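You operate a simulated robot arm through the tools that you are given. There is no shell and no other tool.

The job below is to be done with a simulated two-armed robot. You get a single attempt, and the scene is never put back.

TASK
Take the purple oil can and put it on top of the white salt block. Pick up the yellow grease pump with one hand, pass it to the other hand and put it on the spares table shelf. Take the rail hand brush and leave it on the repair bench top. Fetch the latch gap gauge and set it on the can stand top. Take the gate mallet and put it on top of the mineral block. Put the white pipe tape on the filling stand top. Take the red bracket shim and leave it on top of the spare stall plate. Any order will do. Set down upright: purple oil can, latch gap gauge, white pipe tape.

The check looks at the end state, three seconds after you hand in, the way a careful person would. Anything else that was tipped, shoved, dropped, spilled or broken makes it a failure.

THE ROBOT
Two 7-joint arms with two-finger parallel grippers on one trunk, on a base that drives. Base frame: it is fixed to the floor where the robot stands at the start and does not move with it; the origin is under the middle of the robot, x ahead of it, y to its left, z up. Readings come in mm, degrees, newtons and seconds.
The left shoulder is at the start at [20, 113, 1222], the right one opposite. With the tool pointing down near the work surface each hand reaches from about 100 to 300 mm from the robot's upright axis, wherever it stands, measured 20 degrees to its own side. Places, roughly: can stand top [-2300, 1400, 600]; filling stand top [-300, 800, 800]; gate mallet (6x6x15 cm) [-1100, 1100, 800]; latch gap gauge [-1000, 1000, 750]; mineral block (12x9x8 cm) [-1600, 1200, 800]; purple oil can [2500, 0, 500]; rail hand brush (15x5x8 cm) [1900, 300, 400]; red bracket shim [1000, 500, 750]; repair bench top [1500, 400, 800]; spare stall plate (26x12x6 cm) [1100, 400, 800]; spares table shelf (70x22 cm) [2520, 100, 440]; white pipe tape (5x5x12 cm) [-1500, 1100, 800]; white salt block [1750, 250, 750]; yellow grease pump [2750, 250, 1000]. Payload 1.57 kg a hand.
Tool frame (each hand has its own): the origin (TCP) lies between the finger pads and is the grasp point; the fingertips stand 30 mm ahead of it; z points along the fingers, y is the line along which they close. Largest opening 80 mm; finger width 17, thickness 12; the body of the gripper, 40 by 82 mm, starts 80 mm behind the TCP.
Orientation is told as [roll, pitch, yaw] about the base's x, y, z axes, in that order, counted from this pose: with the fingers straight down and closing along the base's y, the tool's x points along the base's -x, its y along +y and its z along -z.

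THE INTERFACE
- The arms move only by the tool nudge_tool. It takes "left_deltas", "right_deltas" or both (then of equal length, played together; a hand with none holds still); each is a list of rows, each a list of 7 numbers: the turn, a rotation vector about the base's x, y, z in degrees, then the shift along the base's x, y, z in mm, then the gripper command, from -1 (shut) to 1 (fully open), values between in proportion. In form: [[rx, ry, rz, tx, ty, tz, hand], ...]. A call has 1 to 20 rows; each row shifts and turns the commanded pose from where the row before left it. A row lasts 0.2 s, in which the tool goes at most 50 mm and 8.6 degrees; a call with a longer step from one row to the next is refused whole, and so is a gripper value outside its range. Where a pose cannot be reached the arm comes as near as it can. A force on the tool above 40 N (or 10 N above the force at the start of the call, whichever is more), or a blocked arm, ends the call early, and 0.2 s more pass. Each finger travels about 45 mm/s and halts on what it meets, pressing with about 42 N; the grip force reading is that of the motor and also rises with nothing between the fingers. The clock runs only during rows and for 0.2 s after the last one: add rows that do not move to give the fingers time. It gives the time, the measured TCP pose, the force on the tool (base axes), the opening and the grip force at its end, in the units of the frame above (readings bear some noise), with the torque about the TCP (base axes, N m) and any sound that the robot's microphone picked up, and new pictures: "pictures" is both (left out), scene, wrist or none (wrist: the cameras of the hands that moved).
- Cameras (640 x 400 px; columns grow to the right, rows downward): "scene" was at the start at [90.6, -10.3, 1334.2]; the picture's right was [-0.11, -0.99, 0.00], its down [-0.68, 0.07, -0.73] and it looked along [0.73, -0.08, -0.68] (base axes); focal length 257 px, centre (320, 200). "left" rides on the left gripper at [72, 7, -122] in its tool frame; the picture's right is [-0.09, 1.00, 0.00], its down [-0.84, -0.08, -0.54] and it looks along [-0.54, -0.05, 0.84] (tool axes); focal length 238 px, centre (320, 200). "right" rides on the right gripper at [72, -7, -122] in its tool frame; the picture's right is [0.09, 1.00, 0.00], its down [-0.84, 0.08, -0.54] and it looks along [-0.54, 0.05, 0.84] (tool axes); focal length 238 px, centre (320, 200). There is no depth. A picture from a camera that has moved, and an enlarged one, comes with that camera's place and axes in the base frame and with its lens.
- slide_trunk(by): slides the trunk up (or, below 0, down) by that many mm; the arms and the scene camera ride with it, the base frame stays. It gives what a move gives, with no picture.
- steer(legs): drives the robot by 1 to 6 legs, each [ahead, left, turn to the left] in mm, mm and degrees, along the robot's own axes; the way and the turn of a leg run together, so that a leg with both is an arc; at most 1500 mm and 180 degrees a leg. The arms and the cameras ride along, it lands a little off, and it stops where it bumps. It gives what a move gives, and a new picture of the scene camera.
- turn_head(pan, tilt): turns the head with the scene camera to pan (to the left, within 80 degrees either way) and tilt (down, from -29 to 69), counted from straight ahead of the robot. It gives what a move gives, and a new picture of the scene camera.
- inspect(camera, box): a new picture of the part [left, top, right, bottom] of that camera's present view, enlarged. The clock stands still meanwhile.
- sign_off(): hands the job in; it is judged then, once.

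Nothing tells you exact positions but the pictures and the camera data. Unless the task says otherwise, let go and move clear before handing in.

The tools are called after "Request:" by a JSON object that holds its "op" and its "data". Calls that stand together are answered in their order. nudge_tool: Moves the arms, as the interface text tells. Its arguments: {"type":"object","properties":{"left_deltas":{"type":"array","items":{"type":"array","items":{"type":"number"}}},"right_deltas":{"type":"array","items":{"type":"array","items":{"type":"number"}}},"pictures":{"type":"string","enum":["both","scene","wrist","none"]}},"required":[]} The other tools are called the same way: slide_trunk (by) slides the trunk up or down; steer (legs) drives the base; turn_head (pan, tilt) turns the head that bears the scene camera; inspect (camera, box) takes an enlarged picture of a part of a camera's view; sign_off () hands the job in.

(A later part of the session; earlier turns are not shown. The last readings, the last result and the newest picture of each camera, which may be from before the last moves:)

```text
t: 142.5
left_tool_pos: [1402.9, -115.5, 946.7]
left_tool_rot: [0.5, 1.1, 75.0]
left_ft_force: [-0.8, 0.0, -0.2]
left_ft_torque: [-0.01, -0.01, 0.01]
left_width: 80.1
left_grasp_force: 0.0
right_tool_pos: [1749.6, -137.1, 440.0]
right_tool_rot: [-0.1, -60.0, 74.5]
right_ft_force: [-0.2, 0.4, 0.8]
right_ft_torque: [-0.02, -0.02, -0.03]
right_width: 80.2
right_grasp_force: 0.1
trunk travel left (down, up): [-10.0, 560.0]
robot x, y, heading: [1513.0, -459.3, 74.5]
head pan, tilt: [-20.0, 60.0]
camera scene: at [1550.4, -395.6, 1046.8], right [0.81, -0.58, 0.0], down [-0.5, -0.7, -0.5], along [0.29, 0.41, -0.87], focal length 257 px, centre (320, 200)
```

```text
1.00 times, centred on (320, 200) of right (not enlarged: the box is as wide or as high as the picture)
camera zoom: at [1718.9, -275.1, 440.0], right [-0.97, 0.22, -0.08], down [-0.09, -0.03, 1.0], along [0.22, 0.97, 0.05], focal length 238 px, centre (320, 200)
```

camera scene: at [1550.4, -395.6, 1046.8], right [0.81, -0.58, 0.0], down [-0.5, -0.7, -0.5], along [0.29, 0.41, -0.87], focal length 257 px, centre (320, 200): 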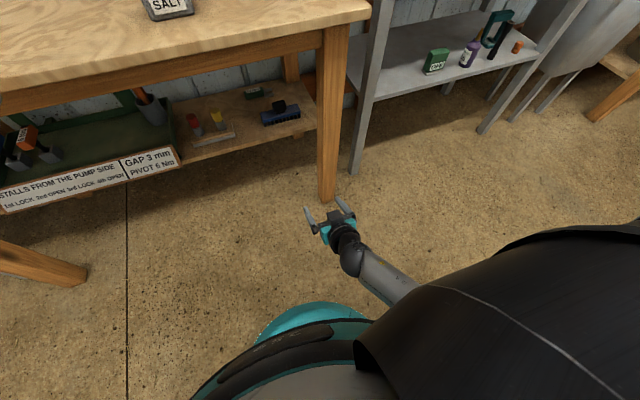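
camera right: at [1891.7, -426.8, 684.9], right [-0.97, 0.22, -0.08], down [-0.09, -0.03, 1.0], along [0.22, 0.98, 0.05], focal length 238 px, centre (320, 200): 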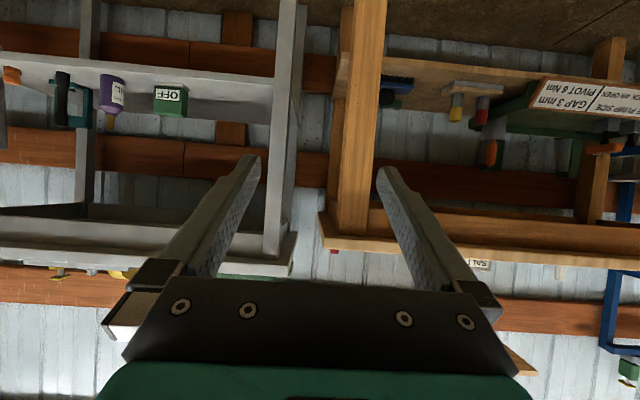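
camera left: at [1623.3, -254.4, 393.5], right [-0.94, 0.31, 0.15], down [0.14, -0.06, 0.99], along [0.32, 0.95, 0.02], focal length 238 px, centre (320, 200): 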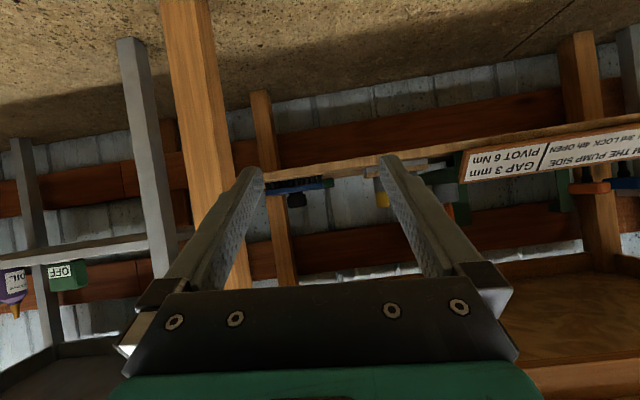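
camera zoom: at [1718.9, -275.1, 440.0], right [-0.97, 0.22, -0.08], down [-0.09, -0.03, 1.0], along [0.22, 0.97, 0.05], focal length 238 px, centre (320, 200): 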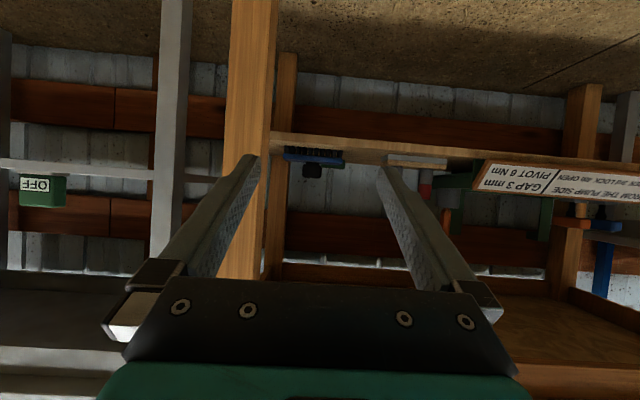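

The hand is lined up with the brush. I drive forward 300 mm with the hand going under the bench edge.

Request:
{"op": "steer", "data": {"legs": [[300, 0, 0]]}}

Request:
{"op": "inspect", "data": {"camera": "right", "box": [0, 0, 640, 400]}}

```text
t: 144.5
left_tool_pos: [1483.4, 172.7, 947.8]
left_tool_rot: [0.5, 0.9, 74.9]
left_ft_force: [0.2, 0.2, 0.2]
left_ft_torque: [0.02, 0.01, -0.03]
left_width: 80.0
left_grasp_force: 0.0
right_tool_pos: [1831.1, 148.4, 440.7]
right_tool_rot: [-0.2, -60.0, 74.4]
right_ft_force: [-0.6, -0.4, 0.7]
right_ft_torque: [0.02, 0.01, 0.01]
right_width: 80.2
right_grasp_force: 0.1
trunk travel left (down, up): [-10.0, 560.0]
robot x, y, heading: [1591.1, -170.8, 74.6]
head pan, tilt: [-20.0, 60.0]
camera scene: at [1630.9, -109.3, 1046.8], right [0.81, -0.58, 0.0], down [-0.51, -0.7, -0.5], along [0.29, 0.41, -0.87], focal length 257 px, centre (320, 200)
```

scene: 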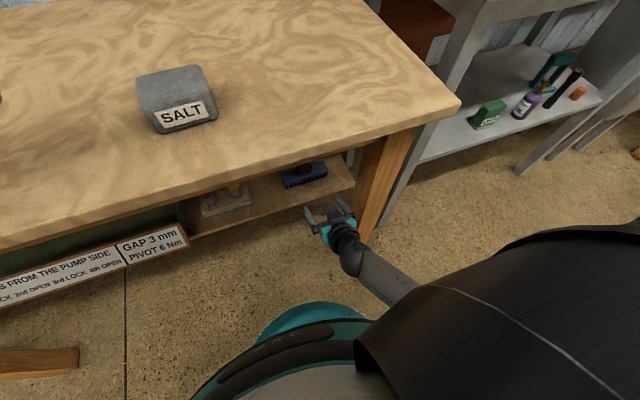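

```text
1.00 times, centred on (320, 200) of right (not enlarged: the box is as wide or as high as the picture)
camera zoom: at [1799.7, 10.7, 440.0], right [-0.97, 0.23, -0.08], down [-0.09, -0.03, 1.0], along [0.22, 0.97, 0.05], focal length 238 px, centre (320, 200)
```

zoom: 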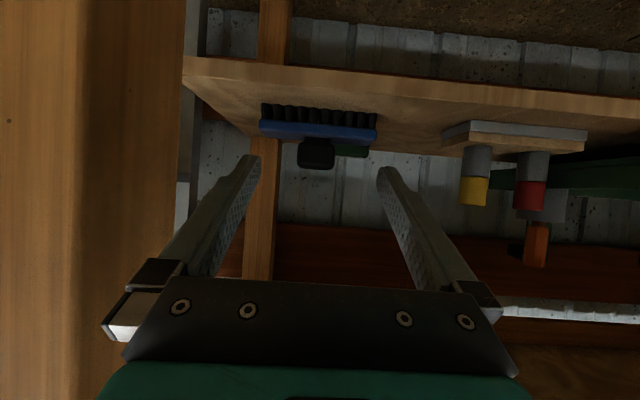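

The brush knob is straight ahead at about (1879, 320), z 380–416. I extend the arm forward 90 mm at this height, then drive the rest.

Request:
{"op": "nudge_tool", "data": {"right_deltas": [[0, 0, 0, 4.8, 17.6, 0, 1], [0, 0, 0, 4.8, 17.6, 0, 1], [0, 0, 0, 4.8, 17.6, 0, 1], [0, 0, 0, 4.8, 17.6, 0, 1], [0, 0, 0, 4.8, 17.6, 0, 1], [0, 0, 0, 0, 0, 0, 1]], "pictures": "wrist"}}

Request:
{"op": "steer", "data": {"legs": [[65, 0, 0]]}}

Request:
{"op": "inspect", "data": {"camera": "right", "box": [0, 0, 640, 400]}}

```text
t: 145.9
left_tool_pos: [1483.8, 171.3, 946.7]
left_tool_rot: [0.5, 0.9, 74.9]
left_ft_force: [-0.3, 1.1, 0.3]
left_ft_torque: [-0.03, -0.02, -0.03]
left_width: 79.8
left_grasp_force: 0.0
right_tool_pos: [1853.3, 234.1, 442.4]
right_tool_rot: [-0.1, -60.0, 74.3]
right_ft_force: [0.2, 0.0, -0.5]
right_ft_torque: [0.01, 0.05, 0.02]
right_width: 80.1
right_grasp_force: 0.1
trunk travel left (down, up): [-10.0, 560.0]
robot x, y, heading: [1588.3, -168.6, 74.2]
head pan, tilt: [-20.0, 60.0]
camera right: at [1822.9, 97.8, 441.2], right [-0.97, 0.23, -0.08], down [-0.09, -0.03, 1.0], along [0.22, 0.97, 0.05], focal length 238 px, centre (320, 200)
```

right: 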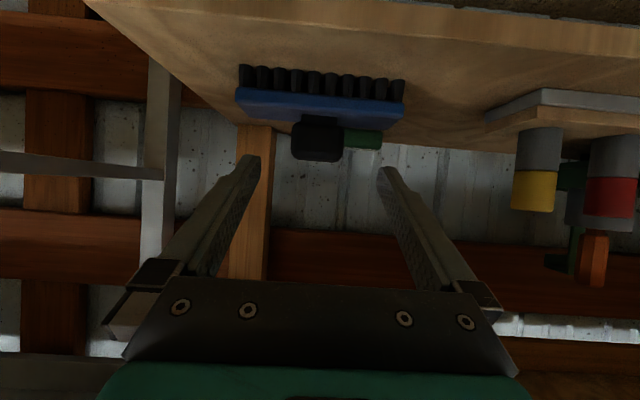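

```text
t: 146.9
left_tool_pos: [1501.3, 235.4, 948.6]
left_tool_rot: [0.5, 1.0, 74.9]
left_ft_force: [1.0, -0.3, 0.2]
left_ft_torque: [0.01, 0.03, -0.01]
left_width: 80.0
left_grasp_force: 0.1
right_tool_pos: [1871.3, 298.4, 443.5]
right_tool_rot: [-0.2, -60.1, 74.5]
right_ft_force: [-0.4, 0.7, 0.0]
right_ft_torque: [0.03, 0.04, 0.03]
right_width: 80.0
right_grasp_force: 0.1
trunk travel left (down, up): [-10.0, 560.0]
robot x, y, heading: [1610.6, -109.5, 74.1]
head pan, tilt: [-20.0, 60.0]
camera scene: at [1648.4, -46.4, 1046.8], right [0.81, -0.58, 0.0], down [-0.5, -0.7, -0.5], along [0.29, 0.41, -0.87], focal length 257 px, centre (320, 200)
```

scene: 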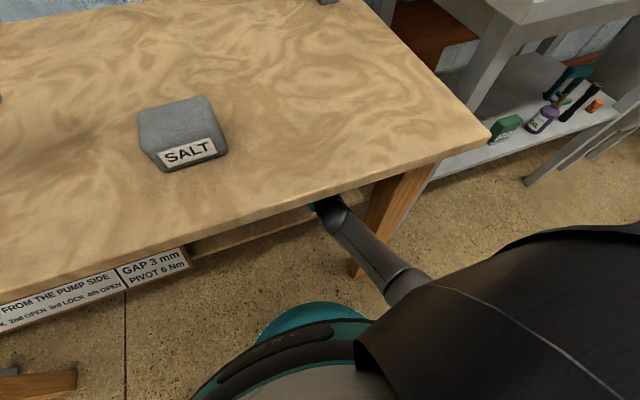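

```text
1.00 times, centred on (320, 200) of right (not enlarged: the box is as wide or as high as the picture)
camera zoom: at [1840.0, 160.9, 441.3], right [-0.97, 0.22, -0.08], down [-0.09, -0.03, 1.0], along [0.22, 0.97, 0.05], focal length 238 px, centre (320, 200)
```

zoom: 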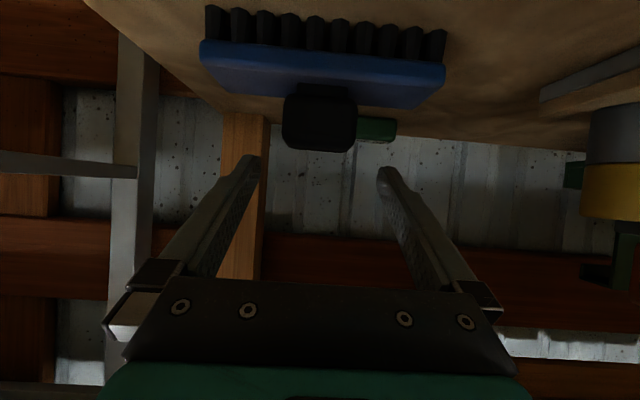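

The knob is centred between the fingers. I move forward slightly and lower so the fingers straddle it.

Request:
{"op": "nudge_tool", "data": {"right_deltas": [[0, 0, 0, 1, 3.5, -8, 1], [0, 0, 0, 1, 3.5, -8, 1], [0, 0, 0, 1, 3.5, -8, 1], [0, 0, 0, 1, 3.5, -8, 1], [0, 0, 0, 1, 3.5, -7, 1], [0, 0, 0, 0, 0, 0, 1]], "pictures": "wrist"}}

```text
t: 148.3
left_tool_pos: [1499.5, 235.0, 946.9]
left_tool_rot: [0.5, 0.9, 74.9]
left_ft_force: [-0.5, 0.2, -0.3]
left_ft_torque: [-0.04, -0.03, -0.01]
left_width: 80.0
left_grasp_force: 0.1
right_tool_pos: [1876.7, 317.7, 403.1]
right_tool_rot: [-0.1, -60.0, 74.5]
right_ft_force: [0.4, 0.6, -0.3]
right_ft_torque: [0.01, 0.01, 0.0]
right_width: 79.8
right_grasp_force: 0.0
trunk travel left (down, up): [-10.0, 560.0]
robot x, y, heading: [1608.9, -106.8, 74.4]
head pan, tilt: [-20.0, 60.0]
camera right: at [1845.0, 179.9, 402.6], right [-0.97, 0.22, -0.08], down [-0.09, -0.03, 1.0], along [0.22, 0.97, 0.05], focal length 238 px, centre (320, 200)
```

right: 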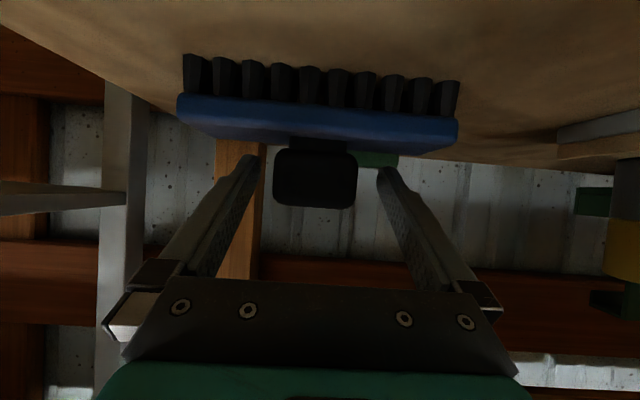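

Request:
{"op": "nudge_tool", "data": {"right_deltas": [[0, 0, 0, 2, 7, 0, 1], [0, 0, 0, 0, 0, 0, 0.5], [0, 0, 0, 0, 0, 0, 0], [0, 0, 0, 0, 0, 0, -0.5], [0, 0, 0, 0, 0, 0, -1], [0, 0, 0, 0, 0, 0, -1], [0, 0, 0, 0, 0, 0, -1]], "pictures": "wrist"}}

```text
t: 149.9
left_tool_pos: [1500.2, 235.1, 946.9]
left_tool_rot: [0.5, 1.1, 74.9]
left_ft_force: [0.5, -0.4, -0.2]
left_ft_torque: [-0.01, 0.02, 0.01]
left_width: 80.0
left_grasp_force: 0.0
right_tool_pos: [1878.5, 323.2, 404.3]
right_tool_rot: [-0.2, -60.0, 74.6]
right_ft_force: [-0.5, -0.5, -0.6]
right_ft_torque: [0.03, 0.06, 0.02]
right_width: 49.4
right_grasp_force: 41.7
trunk travel left (down, up): [-10.0, 560.0]
robot x, y, heading: [1609.7, -107.4, 74.5]
head pan, tilt: [-20.0, 60.0]
camera right: at [1847.0, 185.7, 402.1], right [-0.97, 0.22, -0.08], down [-0.09, -0.03, 1.0], along [0.22, 0.97, 0.05], focal length 238 px, centre (320, 200)
```

right: 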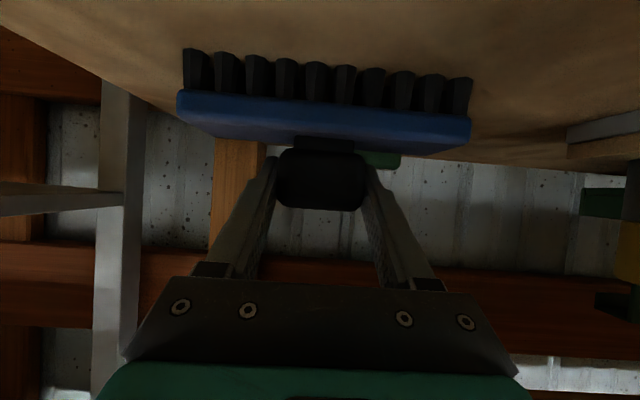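

The knob is gripped at 49.4 mm. I lift it slowly off the shelf.

Request:
{"op": "nudge_tool", "data": {"right_deltas": [[0, 0, 0, 0, 0, 3, -1], [0, 0, 0, 0, 0, 5, -1], [0, 0, 0, 0, 0, 6, -1], [0, 0, 0, 0, 0, 6, -1], [0, 0, 0, 0, 0, 6, -1], [0, 0, 0, 0, 0, 6, -1], [0, 0, 0, 0, 0, 6, -1], [0, 0, 0, 0, 0, 6, -1], [0, 0, 0, 0, 0, 0, -1]], "pictures": "wrist"}}

```text
t: 151.9
left_tool_pos: [1500.8, 235.6, 948.2]
left_tool_rot: [0.5, 1.1, 74.9]
left_ft_force: [1.0, 0.4, -0.2]
left_ft_torque: [-0.02, 0.0, 0.03]
left_width: 80.0
left_grasp_force: 0.0
right_tool_pos: [1877.8, 322.6, 447.5]
right_tool_rot: [-0.2, -59.8, 74.4]
right_ft_force: [-0.2, -0.3, -1.3]
right_ft_torque: [0.01, 0.01, 0.02]
right_width: 49.7
right_grasp_force: 41.9
trunk travel left (down, up): [-10.0, 560.0]
robot x, y, heading: [1611.5, -105.3, 74.2]
head pan, tilt: [-20.0, 60.0]
camera right: at [1846.2, 185.3, 446.3], right [-0.97, 0.22, -0.08], down [-0.09, -0.03, 1.0], along [0.22, 0.97, 0.05], focal length 238 px, centre (320, 200)
```

right: 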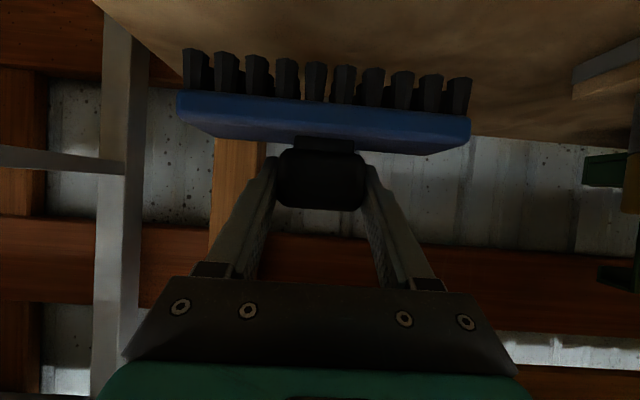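

The brush is held, but its right end would brush past the bench leg if I backed straight out. I shift left 50 mm first, then back out.

Request:
{"op": "steer", "data": {"legs": [[0, 50, 0], [-420, 0, 0]]}}

Request:
{"op": "inspect", "data": {"camera": "right", "box": [0, 0, 640, 400]}}

```text
t: 155.0
left_tool_pos: [1343.4, -148.8, 947.8]
left_tool_rot: [0.5, 1.0, 74.2]
left_ft_force: [-0.9, -0.1, -0.3]
left_ft_torque: [0.03, 0.0, 0.0]
left_width: 80.3
left_grasp_force: 0.0
right_tool_pos: [1720.9, -65.0, 447.0]
right_tool_rot: [-0.2, -60.0, 73.9]
right_ft_force: [-0.3, 0.1, -0.8]
right_ft_torque: [0.0, -0.01, -0.05]
right_width: 49.3
right_grasp_force: 42.2
trunk travel left (down, up): [-10.0, 560.0]
robot x, y, heading: [1449.7, -491.1, 73.7]
head pan, tilt: [-20.0, 60.0]
camera scene: at [1487.7, -431.9, 1046.8], right [0.81, -0.59, 0.0], down [-0.51, -0.7, -0.5], along [0.3, 0.4, -0.87], focal length 257 px, centre (320, 200)
```

scene: 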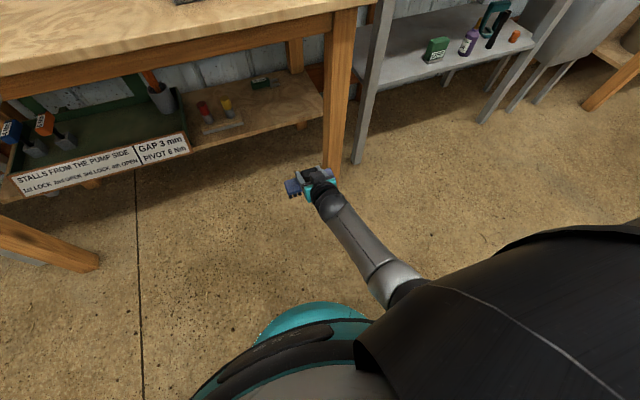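

```text
1.00 times, centred on (320, 200) of right (not enlarged: the box is as wide or as high as the picture)
camera zoom: at [1688.0, -202.5, 446.3], right [-0.97, 0.23, -0.08], down [-0.09, -0.03, 1.0], along [0.23, 0.97, 0.05], focal length 238 px, centre (320, 200)
```

zoom: 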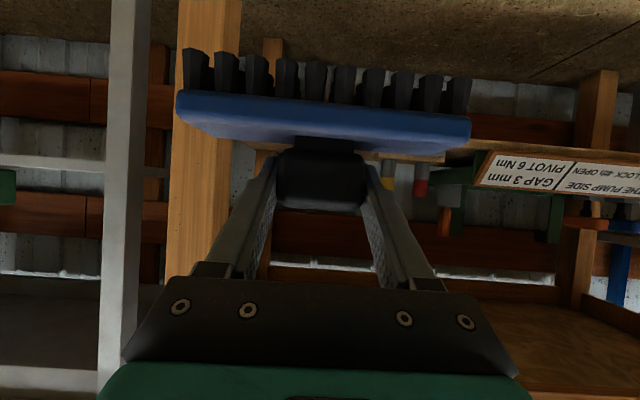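

The brush is clear of the bench. I raise the trunk so it's above the bench top, then drive to a free stretch of the bench between the plate and the salt block.

Request:
{"op": "slide_trunk", "data": {"by": 485}}

Request:
{"op": "steer", "data": {"legs": [[0, 296, 0.9], [250, 0, 0]]}}

Request:
{"op": "turn_head", "data": {"pan": -10, "tilt": 55}}

```text
refused: 485 is not a number from -400 to 400
```

```text
t: 158.4
left_tool_pos: [1111.7, 167.7, 948.0]
left_tool_rot: [0.5, 1.0, 75.8]
left_ft_force: [-0.1, 0.2, -0.2]
left_ft_torque: [-0.03, 0.01, 0.01]
left_width: 79.7
left_grasp_force: 0.2
right_tool_pos: [1486.5, 261.2, 446.8]
right_tool_rot: [-0.2, -60.0, 75.5]
right_ft_force: [0.2, -0.2, -2.1]
right_ft_torque: [0.0, -0.02, -0.02]
right_width: 49.6
right_grasp_force: 42.2
trunk travel left (down, up): [-10.0, 560.0]
robot x, y, heading: [1222.5, -178.1, 75.2]
head pan, tilt: [-20.0, 60.0]
camera scene: at [1264.4, -111.8, 1046.8], right [0.82, -0.57, 0.0], down [-0.49, -0.71, -0.5], along [0.28, 0.41, -0.87], focal length 257 px, centre (320, 200)
```

scene: 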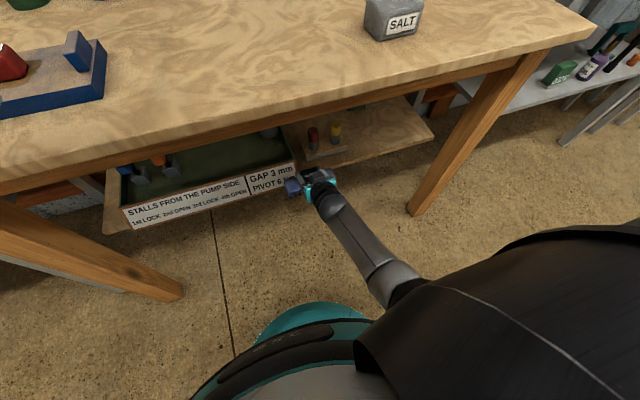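

```text
t: 159.1
left_tool_pos: [1111.1, 166.5, 946.9]
left_tool_rot: [0.5, 1.0, 76.0]
left_ft_force: [-0.3, 0.8, 0.4]
left_ft_torque: [0.0, 0.01, 0.0]
left_width: 80.0
left_grasp_force: 0.1
right_tool_pos: [1486.7, 261.6, 446.8]
right_tool_rot: [-0.2, -59.9, 75.5]
right_ft_force: [-0.1, -1.2, -1.5]
right_ft_torque: [0.0, -0.01, -0.01]
right_width: 49.5
right_grasp_force: 42.3
trunk travel left (down, up): [-10.0, 560.0]
robot x, y, heading: [1228.4, -176.6, 75.5]
head pan, tilt: [-10.0, 55.0]
camera scene: at [1256.6, -101.1, 1052.9], right [0.91, -0.42, 0.0], down [-0.34, -0.74, -0.57], along [0.24, 0.52, -0.82], focal length 257 px, centre (320, 200)
```

scene: 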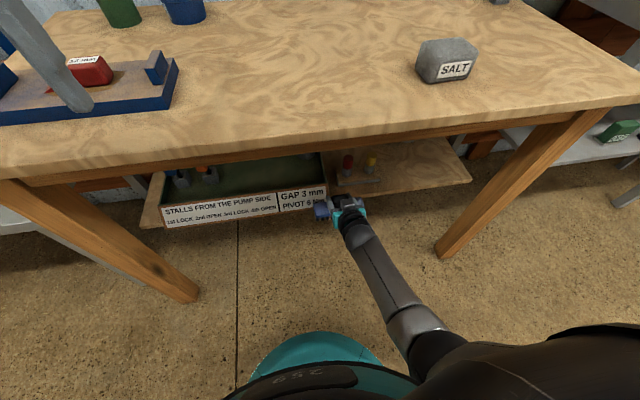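

The trunk request exceeded its range and was refused, so the drive ran with the hand low; nothing was touched. I back out before raising in two steps.

Request:
{"op": "steer", "data": {"legs": [[-290, 0, 0]]}}

```text
t: 161.1
left_tool_pos: [1041.3, -102.3, 947.2]
left_tool_rot: [0.4, 1.0, 76.0]
left_ft_force: [0.4, 0.3, 0.2]
left_ft_torque: [0.01, -0.01, -0.01]
left_width: 80.1
left_grasp_force: 0.1
right_tool_pos: [1416.8, -8.2, 446.7]
right_tool_rot: [-0.2, -60.1, 75.4]
right_ft_force: [0.2, 0.7, -1.7]
right_ft_torque: [-0.04, -0.01, -0.03]
right_width: 49.6
right_grasp_force: 41.9
trunk travel left (down, up): [-10.0, 560.0]
robot x, y, heading: [1160.1, -444.7, 75.5]
head pan, tilt: [-10.0, 55.0]
camera scene: at [1185.9, -371.2, 1052.9], right [0.91, -0.42, 0.0], down [-0.34, -0.74, -0.57], along [0.24, 0.52, -0.82], focal length 257 px, centre (320, 200)
```

scene: 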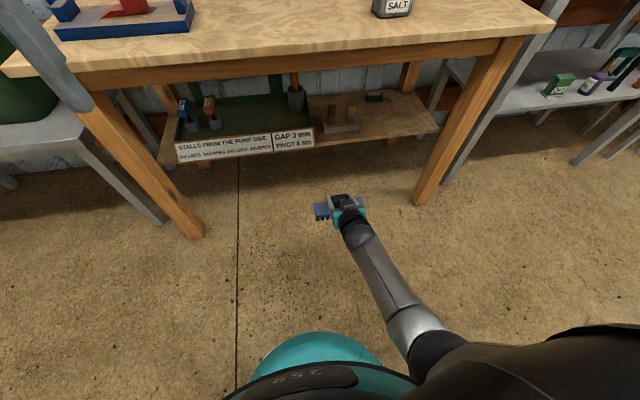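

Request:
{"op": "slide_trunk", "data": {"by": 390}}

Request:
{"op": "slide_trunk", "data": {"by": 95}}

Request:
{"op": "inspect", "data": {"camera": "scene", "box": [0, 0, 640, 400]}}

```text
t: 164.8
left_tool_pos: [1040.7, -102.7, 1337.9]
left_tool_rot: [0.6, 0.9, 76.0]
left_ft_force: [0.4, 0.3, -0.4]
left_ft_torque: [0.02, -0.02, 0.0]
left_width: 79.9
left_grasp_force: 0.1
right_tool_pos: [1416.3, -9.6, 837.2]
right_tool_rot: [-0.2, -60.0, 75.5]
right_ft_force: [0.0, 0.5, -2.2]
right_ft_torque: [0.01, 0.01, -0.04]
right_width: 49.6
right_grasp_force: 42.1
trunk travel left (down, up): [-400.0, 170.0]
robot x, y, heading: [1155.4, -448.2, 75.4]
head pan, tilt: [-10.0, 55.0]
```

```text
t: 166.1
left_tool_pos: [1041.3, -103.3, 1431.9]
left_tool_rot: [0.5, 1.0, 76.0]
left_ft_force: [-0.4, -0.3, 0.2]
left_ft_torque: [-0.01, 0.0, -0.01]
left_width: 80.1
left_grasp_force: 0.0
right_tool_pos: [1415.8, -8.4, 932.3]
right_tool_rot: [-0.2, -59.9, 75.5]
right_ft_force: [-0.3, -0.2, -2.4]
right_ft_torque: [-0.03, -0.01, -0.02]
right_width: 49.7
right_grasp_force: 42.2
trunk travel left (down, up): [-495.0, 75.0]
robot x, y, heading: [1154.2, -444.0, 75.3]
head pan, tilt: [-10.0, 55.0]
```

```text
1.00 times, centred on (320, 200) of scene (not enlarged: the box is as wide or as high as the picture)
camera zoom: at [1185.9, -371.1, 1537.8], right [0.91, -0.42, 0.0], down [-0.34, -0.74, -0.57], along [0.24, 0.52, -0.82], focal length 257 px, centre (320, 200)
```

zoom: 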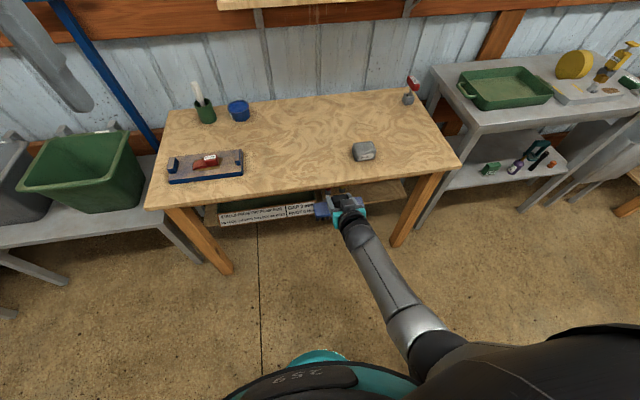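

Good overview. I drive forward so the brush is over the free middle of the bench.

Request:
{"op": "steer", "data": {"legs": [[325, 0, 0]]}}

Request:
{"op": "slide_trunk", "data": {"by": -52}}

Request:
{"op": "inspect", "data": {"camera": "scene", "box": [200, 80, 520, 280]}}

```text
t: 168.3
left_tool_pos: [1119.5, 208.3, 1432.5]
left_tool_rot: [0.4, 1.0, 76.3]
left_ft_force: [0.0, 0.5, 0.2]
left_ft_torque: [-0.02, -0.01, 0.02]
left_width: 79.7
left_grasp_force: 0.0
right_tool_pos: [1493.8, 304.7, 932.7]
right_tool_rot: [-0.2, -59.9, 75.9]
right_ft_force: [0.0, 0.5, -1.6]
right_ft_torque: [-0.03, 0.0, 0.01]
right_width: 49.8
right_grasp_force: 42.0
trunk travel left (down, up): [-495.0, 75.0]
robot x, y, heading: [1236.9, -135.2, 75.6]
head pan, tilt: [-10.0, 55.0]
camera scene: at [1265.9, -58.9, 1537.8], right [0.91, -0.41, 0.0], down [-0.34, -0.75, -0.57], along [0.24, 0.52, -0.82], focal length 257 px, centre (320, 200)
```

scene: 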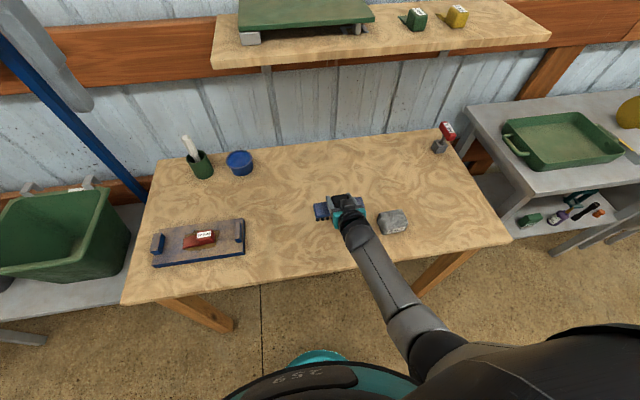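

```text
t: 169.2
left_tool_pos: [1119.6, 208.0, 1381.4]
left_tool_rot: [0.5, 1.0, 76.3]
left_ft_force: [-0.4, 0.7, -0.1]
left_ft_torque: [-0.04, -0.01, 0.0]
left_width: 79.8
left_grasp_force: 0.1
right_tool_pos: [1493.9, 302.8, 879.6]
right_tool_rot: [-0.2, -59.9, 76.0]
right_ft_force: [0.5, -0.6, -2.1]
right_ft_torque: [0.0, 0.02, -0.01]
right_width: 49.9
right_grasp_force: 42.4
trunk travel left (down, up): [-443.0, 127.0]
robot x, y, heading: [1236.6, -132.0, 75.4]
head pan, tilt: [-10.0, 55.0]
```

```text
2.00 times, centred on (360, 180) of scene
camera zoom: at [1265.7, -59.6, 1485.9], right [0.91, -0.41, 0.0], down [-0.34, -0.75, -0.57], along [0.24, 0.52, -0.82], focal length 515 px, centre (240, 240)
```

zoom: 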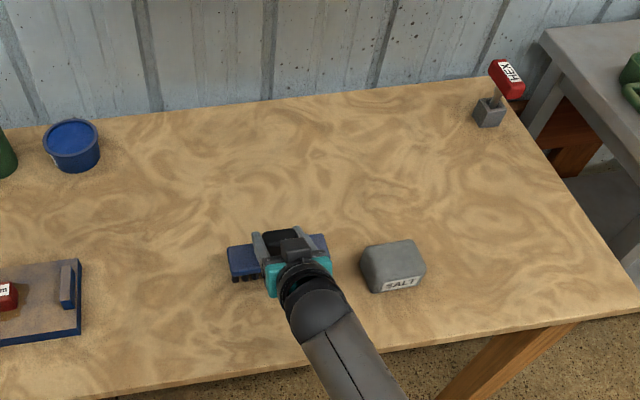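

The brush is just above the bench. I lower gently until contact.

Request:
{"op": "nudge_tool", "data": {"right_deltas": [[0, 0, 0, 0, 0, -2, -1], [0, 0, 0, 0, 0, -2, -1], [0, 0, 0, 0, 0, -1.5, -1], [0, 0, 0, 0, 0, 0, -1]], "pictures": "none"}}

Request:
{"op": "nudge_tool", "data": {"right_deltas": [[0, 0, 0, 0, 0, -1.5, -1], [0, 0, 0, 0, 0, 0, -1]], "pictures": "none"}}

```text
t: 170.2
left_tool_pos: [1117.8, 207.7, 1379.3]
left_tool_rot: [0.5, 1.0, 76.3]
left_ft_force: [-0.1, 0.8, 0.0]
left_ft_torque: [0.0, 0.02, 0.0]
left_width: 80.2
left_grasp_force: 0.0
right_tool_pos: [1492.7, 303.7, 874.8]
right_tool_rot: [-0.1, -59.9, 75.9]
right_ft_force: [0.0, -0.3, -1.5]
right_ft_torque: [0.0, -0.01, 0.01]
right_width: 49.6
right_grasp_force: 42.1
trunk travel left (down, up): [-443.0, 127.0]
robot x, y, heading: [1234.1, -138.9, 75.6]
head pan, tilt: [-10.0, 55.0]
```

```text
t: 170.8
left_tool_pos: [1119.8, 208.1, 1381.3]
left_tool_rot: [0.5, 1.0, 76.3]
left_ft_force: [1.0, -0.7, 0.6]
left_ft_torque: [0.01, -0.01, -0.01]
left_width: 80.2
left_grasp_force: 0.1
right_tool_pos: [1493.7, 302.8, 873.8]
right_tool_rot: [-0.1, -59.9, 75.8]
right_ft_force: [0.2, 0.4, -2.0]
right_ft_torque: [0.01, -0.02, 0.01]
right_width: 49.6
right_grasp_force: 41.9
trunk travel left (down, up): [-443.0, 127.0]
robot x, y, heading: [1233.3, -135.6, 75.6]
head pan, tilt: [-10.0, 55.0]
```

Request:
{"op": "nudge_tool", "data": {"right_deltas": [[0, 0, 0, 0, 0, -1.5, -1], [0, 0, 0, 0, 0, 0, -1]], "pictures": "none"}}

Request:
{"op": "nudge_tool", "data": {"right_deltas": [[0, 0, 0, 0, 0, -1.5, -1], [0, 0, 0, 0, 0, 0, -1]], "pictures": "none"}}

```text
t: 171.4
left_tool_pos: [1118.9, 206.7, 1381.6]
left_tool_rot: [0.6, 1.0, 76.3]
left_ft_force: [0.8, -0.1, -0.9]
left_ft_torque: [-0.01, 0.01, 0.01]
left_width: 80.1
left_grasp_force: 0.0
right_tool_pos: [1494.7, 304.4, 871.3]
right_tool_rot: [-0.2, -59.9, 75.9]
right_ft_force: [0.4, -0.2, -1.2]
right_ft_torque: [0.0, 0.01, 0.02]
right_width: 49.5
right_grasp_force: 41.6
trunk travel left (down, up): [-443.0, 127.0]
robot x, y, heading: [1238.3, -134.9, 75.7]
head pan, tilt: [-10.0, 55.0]
```

```text
t: 172.0
left_tool_pos: [1118.9, 207.6, 1380.6]
left_tool_rot: [0.5, 1.1, 76.4]
left_ft_force: [0.1, 0.7, -0.4]
left_ft_torque: [0.02, 0.0, 0.02]
left_width: 80.0
left_grasp_force: 0.0
right_tool_pos: [1495.7, 303.9, 871.1]
right_tool_rot: [-0.1, -59.9, 75.8]
right_ft_force: [0.3, 0.1, -2.1]
right_ft_torque: [0.0, 0.0, -0.01]
right_width: 49.6
right_grasp_force: 42.3
trunk travel left (down, up): [-443.0, 127.0]
robot x, y, heading: [1233.5, -131.1, 75.7]
head pan, tilt: [-10.0, 55.0]
```

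Request:
{"op": "nudge_tool", "data": {"right_deltas": [[0, 0, 0, 0, 0, -1.5, -1], [0, 0, 0, 0, 0, 0, -1]], "pictures": "none"}}

Request:
{"op": "nudge_tool", "data": {"right_deltas": [[0, 0, 0, 0, 0, -1.5, -1], [0, 0, 0, 0, 0, 0, -1]], "pictures": "wrist"}}

```text
t: 172.6
left_tool_pos: [1120.2, 208.7, 1378.7]
left_tool_rot: [0.6, 1.0, 76.2]
left_ft_force: [0.5, -0.8, 0.1]
left_ft_torque: [0.02, 0.0, -0.02]
left_width: 80.2
left_grasp_force: 0.1
right_tool_pos: [1494.2, 304.2, 868.8]
right_tool_rot: [-0.1, -59.9, 75.8]
right_ft_force: [0.1, 0.5, -2.7]
right_ft_torque: [0.01, -0.07, 0.01]
right_width: 49.7
right_grasp_force: 42.1
trunk travel left (down, up): [-443.0, 127.0]
robot x, y, heading: [1232.0, -131.7, 75.8]
head pan, tilt: [-10.0, 55.0]
```

```text
t: 173.2
left_tool_pos: [1119.1, 208.1, 1381.1]
left_tool_rot: [0.5, 1.1, 76.4]
left_ft_force: [-0.1, 0.2, 0.7]
left_ft_torque: [0.01, 0.03, 0.02]
left_width: 80.0
left_grasp_force: 0.1
right_tool_pos: [1493.5, 304.0, 866.8]
right_tool_rot: [-0.3, -60.0, 75.8]
right_ft_force: [0.5, -0.6, -1.8]
right_ft_torque: [0.02, 0.0, 0.0]
right_width: 49.5
right_grasp_force: 42.3
trunk travel left (down, up): [-443.0, 127.0]
robot x, y, heading: [1236.0, -133.2, 75.9]
head pan, tilt: [-10.0, 55.0]
camera right: at [1466.4, 165.9, 866.1], right [-0.98, 0.2, -0.08], down [-0.09, -0.03, 1.0], along [0.2, 0.98, 0.05], focal length 238 px, centre (320, 200)
```

right: 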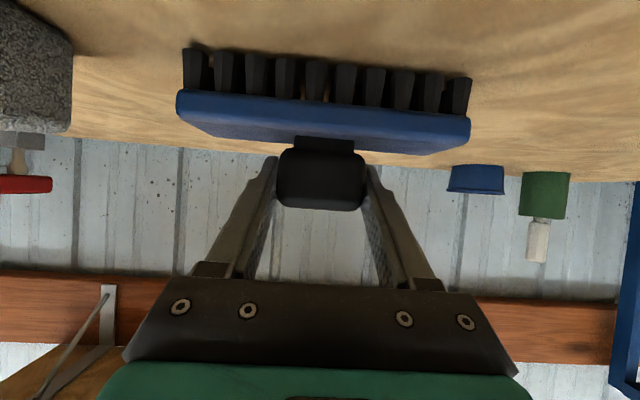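

Request:
{"op": "nudge_tool", "data": {"right_deltas": [[0, 0, 0, 0, 0, -1.5, -1], [0, 0, 0, 0, 0, -1.5, -1], [0, 0, 0, 0, 0, 0, -1]], "pictures": "none"}}

Request:
{"op": "nudge_tool", "data": {"right_deltas": [[0, 0, 0, 0, 0, -1.5, -1], [0, 0, 0, 0, 0, 0, -1]], "pictures": "none"}}

Request:
{"op": "nudge_tool", "data": {"right_deltas": [[0, 0, 0, 0, 0, -1.5, -1], [0, 0, 0, 0, 0, 0, -1]], "pictures": "wrist"}}

```text
t: 174.0
left_tool_pos: [1119.6, 206.5, 1379.4]
left_tool_rot: [0.5, 1.0, 76.3]
left_ft_force: [0.1, 0.3, 0.0]
left_ft_torque: [0.0, -0.04, 0.01]
left_width: 80.0
left_grasp_force: 0.1
right_tool_pos: [1493.5, 304.3, 864.6]
right_tool_rot: [-0.2, -59.9, 75.8]
right_ft_force: [0.6, 0.1, -1.5]
right_ft_torque: [0.01, -0.02, 0.03]
right_width: 49.7
right_grasp_force: 42.4
trunk travel left (down, up): [-443.0, 127.0]
robot x, y, heading: [1237.3, -136.2, 75.4]
head pan, tilt: [-10.0, 55.0]
```

```text
t: 174.6
left_tool_pos: [1119.1, 208.0, 1379.4]
left_tool_rot: [0.5, 1.0, 76.3]
left_ft_force: [-0.1, -0.3, 0.0]
left_ft_torque: [0.0, 0.0, -0.01]
left_width: 80.2
left_grasp_force: 0.0
right_tool_pos: [1494.6, 303.7, 863.4]
right_tool_rot: [-0.2, -59.9, 75.8]
right_ft_force: [0.3, 0.4, 0.4]
right_ft_torque: [-0.04, 0.09, 0.02]
right_width: 49.5
right_grasp_force: 42.2
trunk travel left (down, up): [-443.0, 127.0]
robot x, y, heading: [1235.2, -130.3, 75.7]
head pan, tilt: [-10.0, 55.0]
```

```text
t: 175.2
left_tool_pos: [1118.6, 206.8, 1380.6]
left_tool_rot: [0.5, 1.0, 76.4]
left_ft_force: [0.0, 0.4, -0.7]
left_ft_torque: [0.01, 0.02, -0.01]
left_width: 80.0
left_grasp_force: 0.1
right_tool_pos: [1494.1, 304.5, 862.7]
right_tool_rot: [-0.2, -60.2, 75.7]
right_ft_force: [-2.2, -1.7, 7.5]
right_ft_torque: [-0.25, 0.5, 0.02]
right_width: 49.6
right_grasp_force: 42.4
trunk travel left (down, up): [-443.0, 127.0]
robot x, y, heading: [1236.3, -132.6, 75.8]
head pan, tilt: [-10.0, 55.0]
camera right: at [1466.4, 166.3, 861.7], right [-0.98, 0.2, -0.08], down [-0.09, -0.03, 1.0], along [0.2, 0.98, 0.05], focal length 238 px, centre (320, 200)
```

right: 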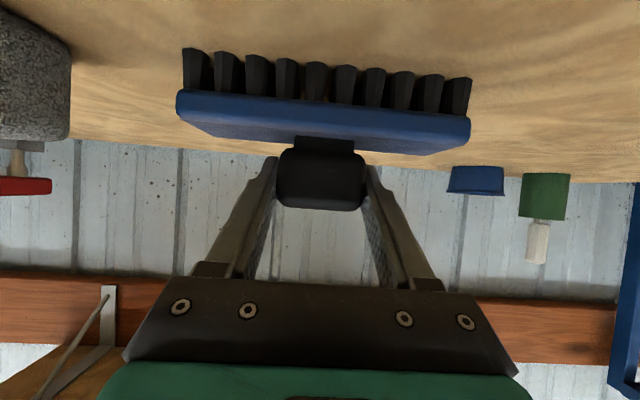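

Contact. I open and withdraw up and back along the fingers.

Request:
{"op": "nudge_tool", "data": {"right_deltas": [[0, 0, 0, 0, 0, 0.5, -0.3], [0, 0, 0, 0, 0, 0, 0.3], [0, 0, 0, 0, 0, 0, 1], [0, 0, 0, 0, 0, 0, 1], [0, 0, 0, -2, -7, 8, 1], [0, 0, 0, -4, -14, 16, 1], [0, 0, 0, -4, -14, 20, 1], [0, 0, 0, -4, -14, 20, 1], [0, 0, 0, 0, 0, 0, 1]]}}

```text
t: 177.2
left_tool_pos: [1118.4, 207.0, 1380.9]
left_tool_rot: [0.5, 1.0, 76.3]
left_ft_force: [0.2, -0.4, -1.0]
left_ft_torque: [-0.01, -0.01, 0.0]
left_width: 80.1
left_grasp_force: 0.0
right_tool_pos: [1480.4, 257.6, 926.9]
right_tool_rot: [-0.1, -59.9, 75.9]
right_ft_force: [1.0, -0.1, -0.5]
right_ft_torque: [0.0, 0.02, 0.02]
right_width: 80.3
right_grasp_force: 0.1
trunk travel left (down, up): [-443.0, 127.0]
robot x, y, heading: [1234.5, -133.6, 75.8]
head pan, tilt: [-10.0, 55.0]
camera scene: at [1265.7, -59.4, 1485.9], right [0.91, -0.41, 0.0], down [-0.34, -0.75, -0.57], along [0.24, 0.52, -0.82], focal length 257 px, centre (320, 200)
camera right: at [1451.9, 118.4, 925.8], right [-0.98, 0.2, -0.08], down [-0.09, -0.03, 1.0], along [0.2, 0.98, 0.05], focal length 238 px, centre (320, 200)
```

scene: 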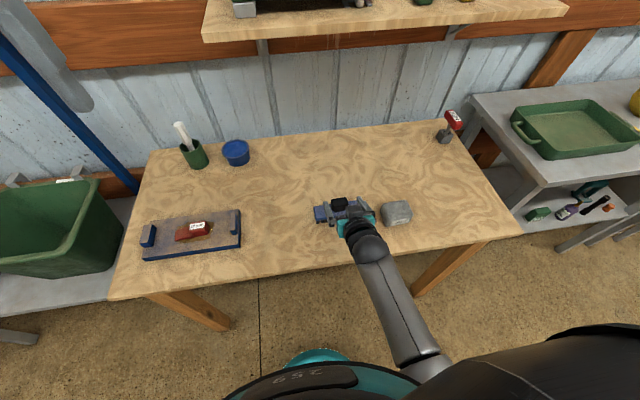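
right: 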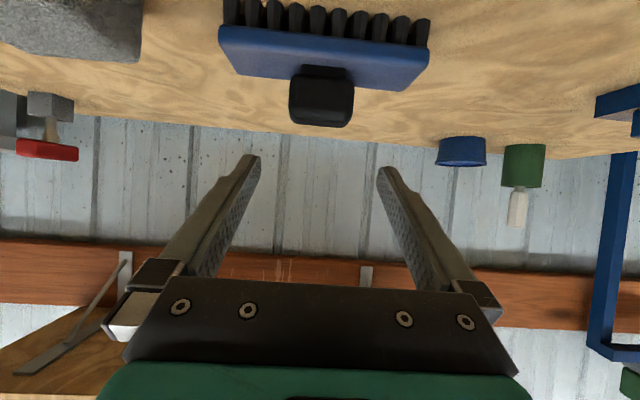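

The brush stands on the bench. Next the oil can: I first take a closer look at the salt block's top from here.

Request:
{"op": "inspect", "data": {"camera": "scene", "box": [350, 180, 430, 240]}}

Request:
{"op": "turn_head", "data": {"pan": -60, "tilt": 40}}

```text
6.67 times, centred on (390, 210) of scene
camera zoom: at [1265.7, -59.4, 1485.9], right [0.91, -0.41, 0.0], down [-0.34, -0.75, -0.57], along [0.24, 0.52, -0.82], focal length 1716 px, centre (-147, 133)
```

zoom: 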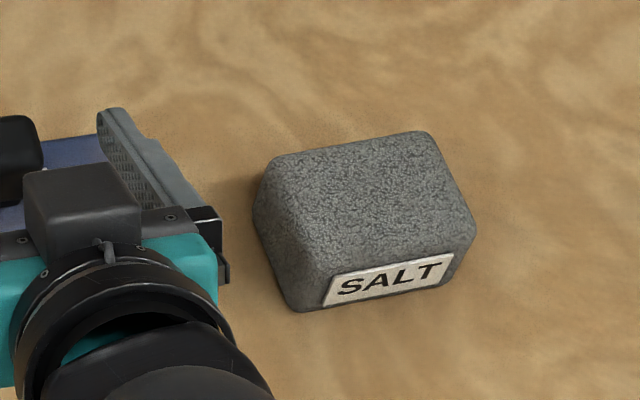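

```text
t: 178.4
left_tool_pos: [1119.5, 208.6, 1380.2]
left_tool_rot: [0.5, 1.0, 76.3]
left_ft_force: [-0.2, 0.2, 0.3]
left_ft_torque: [-0.03, -0.01, -0.02]
left_width: 80.1
left_grasp_force: 0.2
right_tool_pos: [1478.5, 256.8, 927.3]
right_tool_rot: [-0.1, -59.9, 75.9]
right_ft_force: [-0.1, 0.3, -0.2]
right_ft_torque: [-0.01, -0.02, 0.0]
right_width: 80.1
right_grasp_force: 0.1
trunk travel left (down, up): [-443.0, 127.0]
robot x, y, heading: [1233.4, -134.3, 75.7]
head pan, tilt: [-60.0, 40.0]
camera scene: at [1317.8, -102.3, 1506.5], right [0.27, -0.96, 0.0], down [-0.62, -0.17, -0.77], along [0.74, 0.21, -0.64], focal length 257 px, centre (320, 200)
```

scene: 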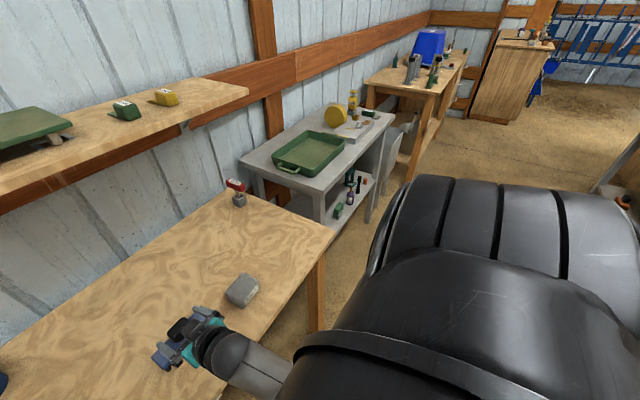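

The salt block has a flat top about 100×70 mm at roughly (1635, 214). I back off and drive right to stand in front of the spares table.

Request:
{"op": "steer", "data": {"legs": [[-330, 0, 0], [0, -1090, -1]]}}

Request:
{"op": "turn_head", "data": {"pan": 0, "tilt": 45}}

```text
t: 185.7
left_tool_pos: [2071.5, -389.9, 1380.4]
left_tool_rot: [0.6, 1.0, 75.5]
left_ft_force: [-0.2, 0.2, 0.0]
left_ft_torque: [0.01, 0.02, 0.02]
left_width: 80.1
left_grasp_force: 0.0
right_tool_pos: [2433.7, -346.1, 926.2]
right_tool_rot: [-0.2, -59.9, 75.0]
right_ft_force: [0.5, 0.6, -0.1]
right_ft_torque: [0.01, 0.02, -0.01]
right_width: 79.9
right_grasp_force: 0.0
trunk travel left (down, up): [-443.0, 127.0]
robot x, y, heading: [2182.7, -737.0, 75.2]
head pan, tilt: [-60.0, 40.0]
camera scene: at [2265.5, -703.2, 1506.6], right [0.26, -0.97, 0.0], down [-0.62, -0.16, -0.77], along [0.74, 0.2, -0.64], focal length 257 px, centre (320, 200)
```

scene: 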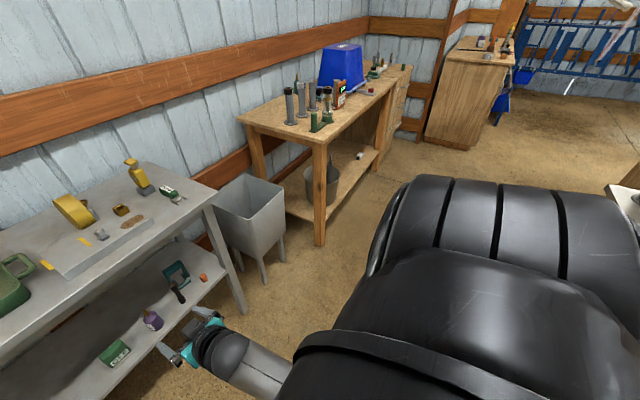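

```text
t: 187.0
left_tool_pos: [2071.3, -390.2, 1380.3]
left_tool_rot: [0.5, 1.0, 75.3]
left_ft_force: [-0.2, 0.5, -0.4]
left_ft_torque: [-0.02, 0.0, -0.01]
left_width: 80.3
left_grasp_force: 0.1
right_tool_pos: [2432.5, -348.0, 925.8]
right_tool_rot: [-0.2, -59.9, 75.0]
right_ft_force: [0.1, -0.3, 0.1]
right_ft_torque: [0.01, -0.03, 0.03]
right_width: 79.9
right_grasp_force: 0.0
trunk travel left (down, up): [-443.0, 127.0]
robot x, y, heading: [2182.0, -731.3, 75.0]
head pan, tilt: [0.0, 45.0]
camera scene: at [2204.5, -646.4, 1499.3], right [0.96, -0.26, 0.0], down [-0.19, -0.68, -0.71], along [0.19, 0.68, -0.71], focal length 257 px, centre (320, 200)
```

scene: 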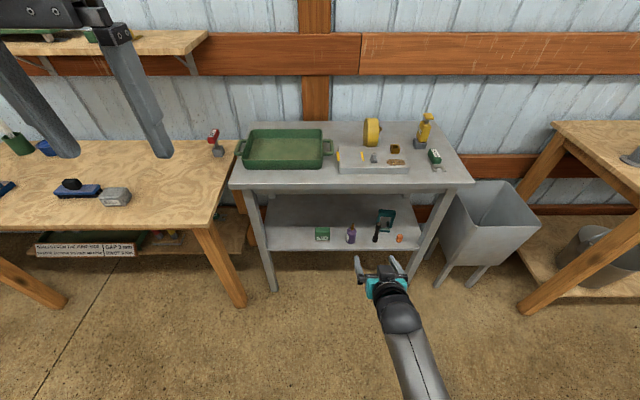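

A clear view of the spares table. I zoom into the shelf and the top.

Request:
{"op": "inspect", "data": {"camera": "scene", "box": [250, 180, 450, 280]}}

Request:
{"op": "inspect", "data": {"camera": "scene", "box": [330, 100, 480, 195]}}

```text
3.20 times, centred on (350, 230) of scene
camera zoom: at [2204.5, -646.4, 1499.3], right [0.96, -0.26, 0.0], down [-0.19, -0.68, -0.71], along [0.19, 0.68, -0.71], focal length 823 px, centre (224, 104)
```

zoom: 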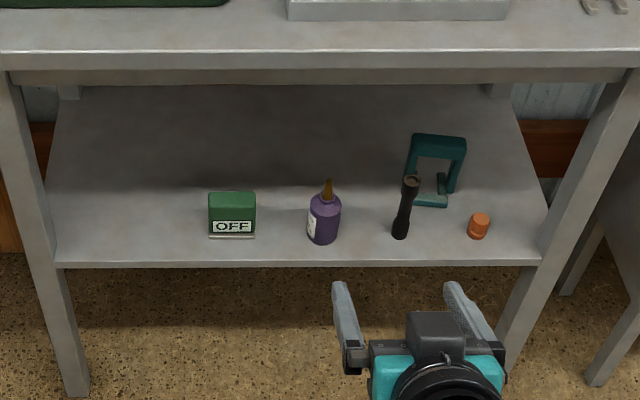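

```text
4.21 times, centred on (405, 148) of scene
camera zoom: at [2204.5, -646.4, 1499.3], right [0.96, -0.26, 0.0], down [-0.19, -0.68, -0.71], along [0.19, 0.68, -0.71], focal length 1084 px, centre (-38, 421)
```

zoom: 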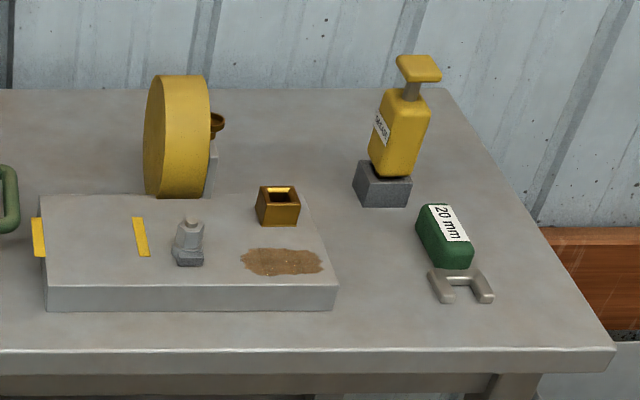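

The oil can stands about 80 mm in from the table edge on the shelf, with the green box and black tube well spaced beside it. I lower the trunk to bring the right hand to its height.

Request:
{"op": "slide_trunk", "data": {"by": -390}}

Request:
{"op": "slide_trunk", "data": {"by": -43}}

Request:
{"op": "steer", "data": {"legs": [[180, -17, -0.4]]}}

Request:
{"op": "inspect", "data": {"camera": "right", "box": [0, 0, 640, 400]}}

```text
t: 190.7
left_tool_pos: [2070.8, -390.6, 990.9]
left_tool_rot: [0.5, 1.0, 75.4]
left_ft_force: [0.0, 0.3, -0.1]
left_ft_torque: [-0.03, 0.0, -0.01]
left_width: 80.1
left_grasp_force: 0.0
right_tool_pos: [2432.7, -346.4, 536.9]
right_tool_rot: [-0.2, -59.9, 75.0]
right_ft_force: [-1.0, -0.2, 0.4]
right_ft_torque: [0.0, 0.01, -0.01]
right_width: 80.2
right_grasp_force: 0.0
trunk travel left (down, up): [-53.0, 517.0]
robot x, y, heading: [2183.3, -734.7, 74.8]
head pan, tilt: [0.0, 45.0]
```

```text
t: 191.6
left_tool_pos: [2071.6, -390.1, 948.1]
left_tool_rot: [0.5, 0.9, 75.5]
left_ft_force: [-0.4, 0.0, 0.3]
left_ft_torque: [0.0, 0.0, -0.02]
left_width: 80.3
left_grasp_force: 0.0
right_tool_pos: [2433.0, -348.8, 494.2]
right_tool_rot: [-0.2, -60.0, 75.0]
right_ft_force: [-1.0, -0.2, -0.2]
right_ft_torque: [-0.01, 0.01, 0.02]
right_width: 79.9
right_grasp_force: 0.0
trunk travel left (down, up): [-10.0, 560.0]
robot x, y, heading: [2181.2, -729.7, 74.7]
head pan, tilt: [0.0, 45.0]
```

```text
t: 193.1
left_tool_pos: [2137.8, -218.9, 947.1]
left_tool_rot: [0.5, 1.1, 74.9]
left_ft_force: [-0.8, 0.6, 0.9]
left_ft_torque: [-0.01, 0.01, 0.02]
left_width: 79.8
left_grasp_force: 0.1
right_tool_pos: [2499.8, -179.4, 495.4]
right_tool_rot: [-0.2, -59.9, 74.5]
right_ft_force: [0.4, 0.0, 0.8]
right_ft_torque: [-0.03, 0.02, -0.03]
right_width: 79.6
right_grasp_force: 0.0
trunk travel left (down, up): [-10.0, 560.0]
robot x, y, heading: [2247.9, -564.1, 74.7]
head pan, tilt: [0.0, 45.0]
camera scene: at [2269.2, -477.1, 1066.3], right [0.96, -0.27, 0.0], down [-0.19, -0.68, -0.71], along [0.19, 0.68, -0.71], focal length 257 px, centre (320, 200)
```

scene: 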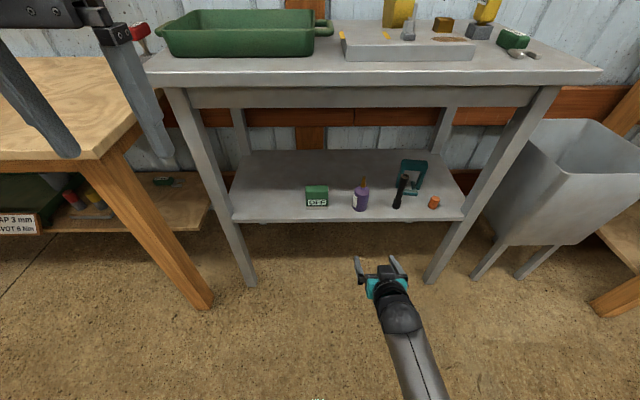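

```text
1.00 times, centred on (320, 200) of right (not enlarged: the box is as wide or as high as the picture)
camera zoom: at [2468.9, -316.7, 492.6], right [-0.97, 0.22, -0.08], down [-0.09, -0.03, 1.0], along [0.22, 0.97, 0.05], focal length 238 px, centre (320, 200)
```

zoom: 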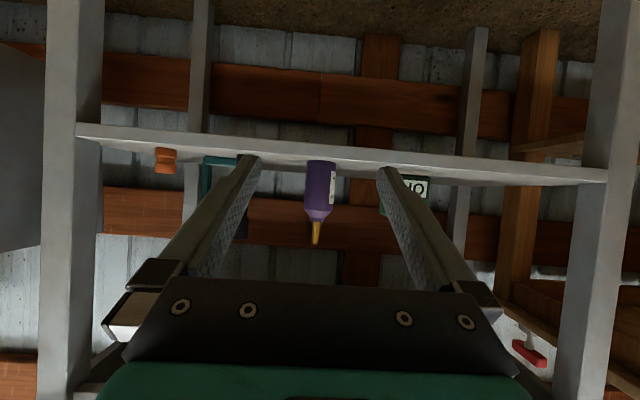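

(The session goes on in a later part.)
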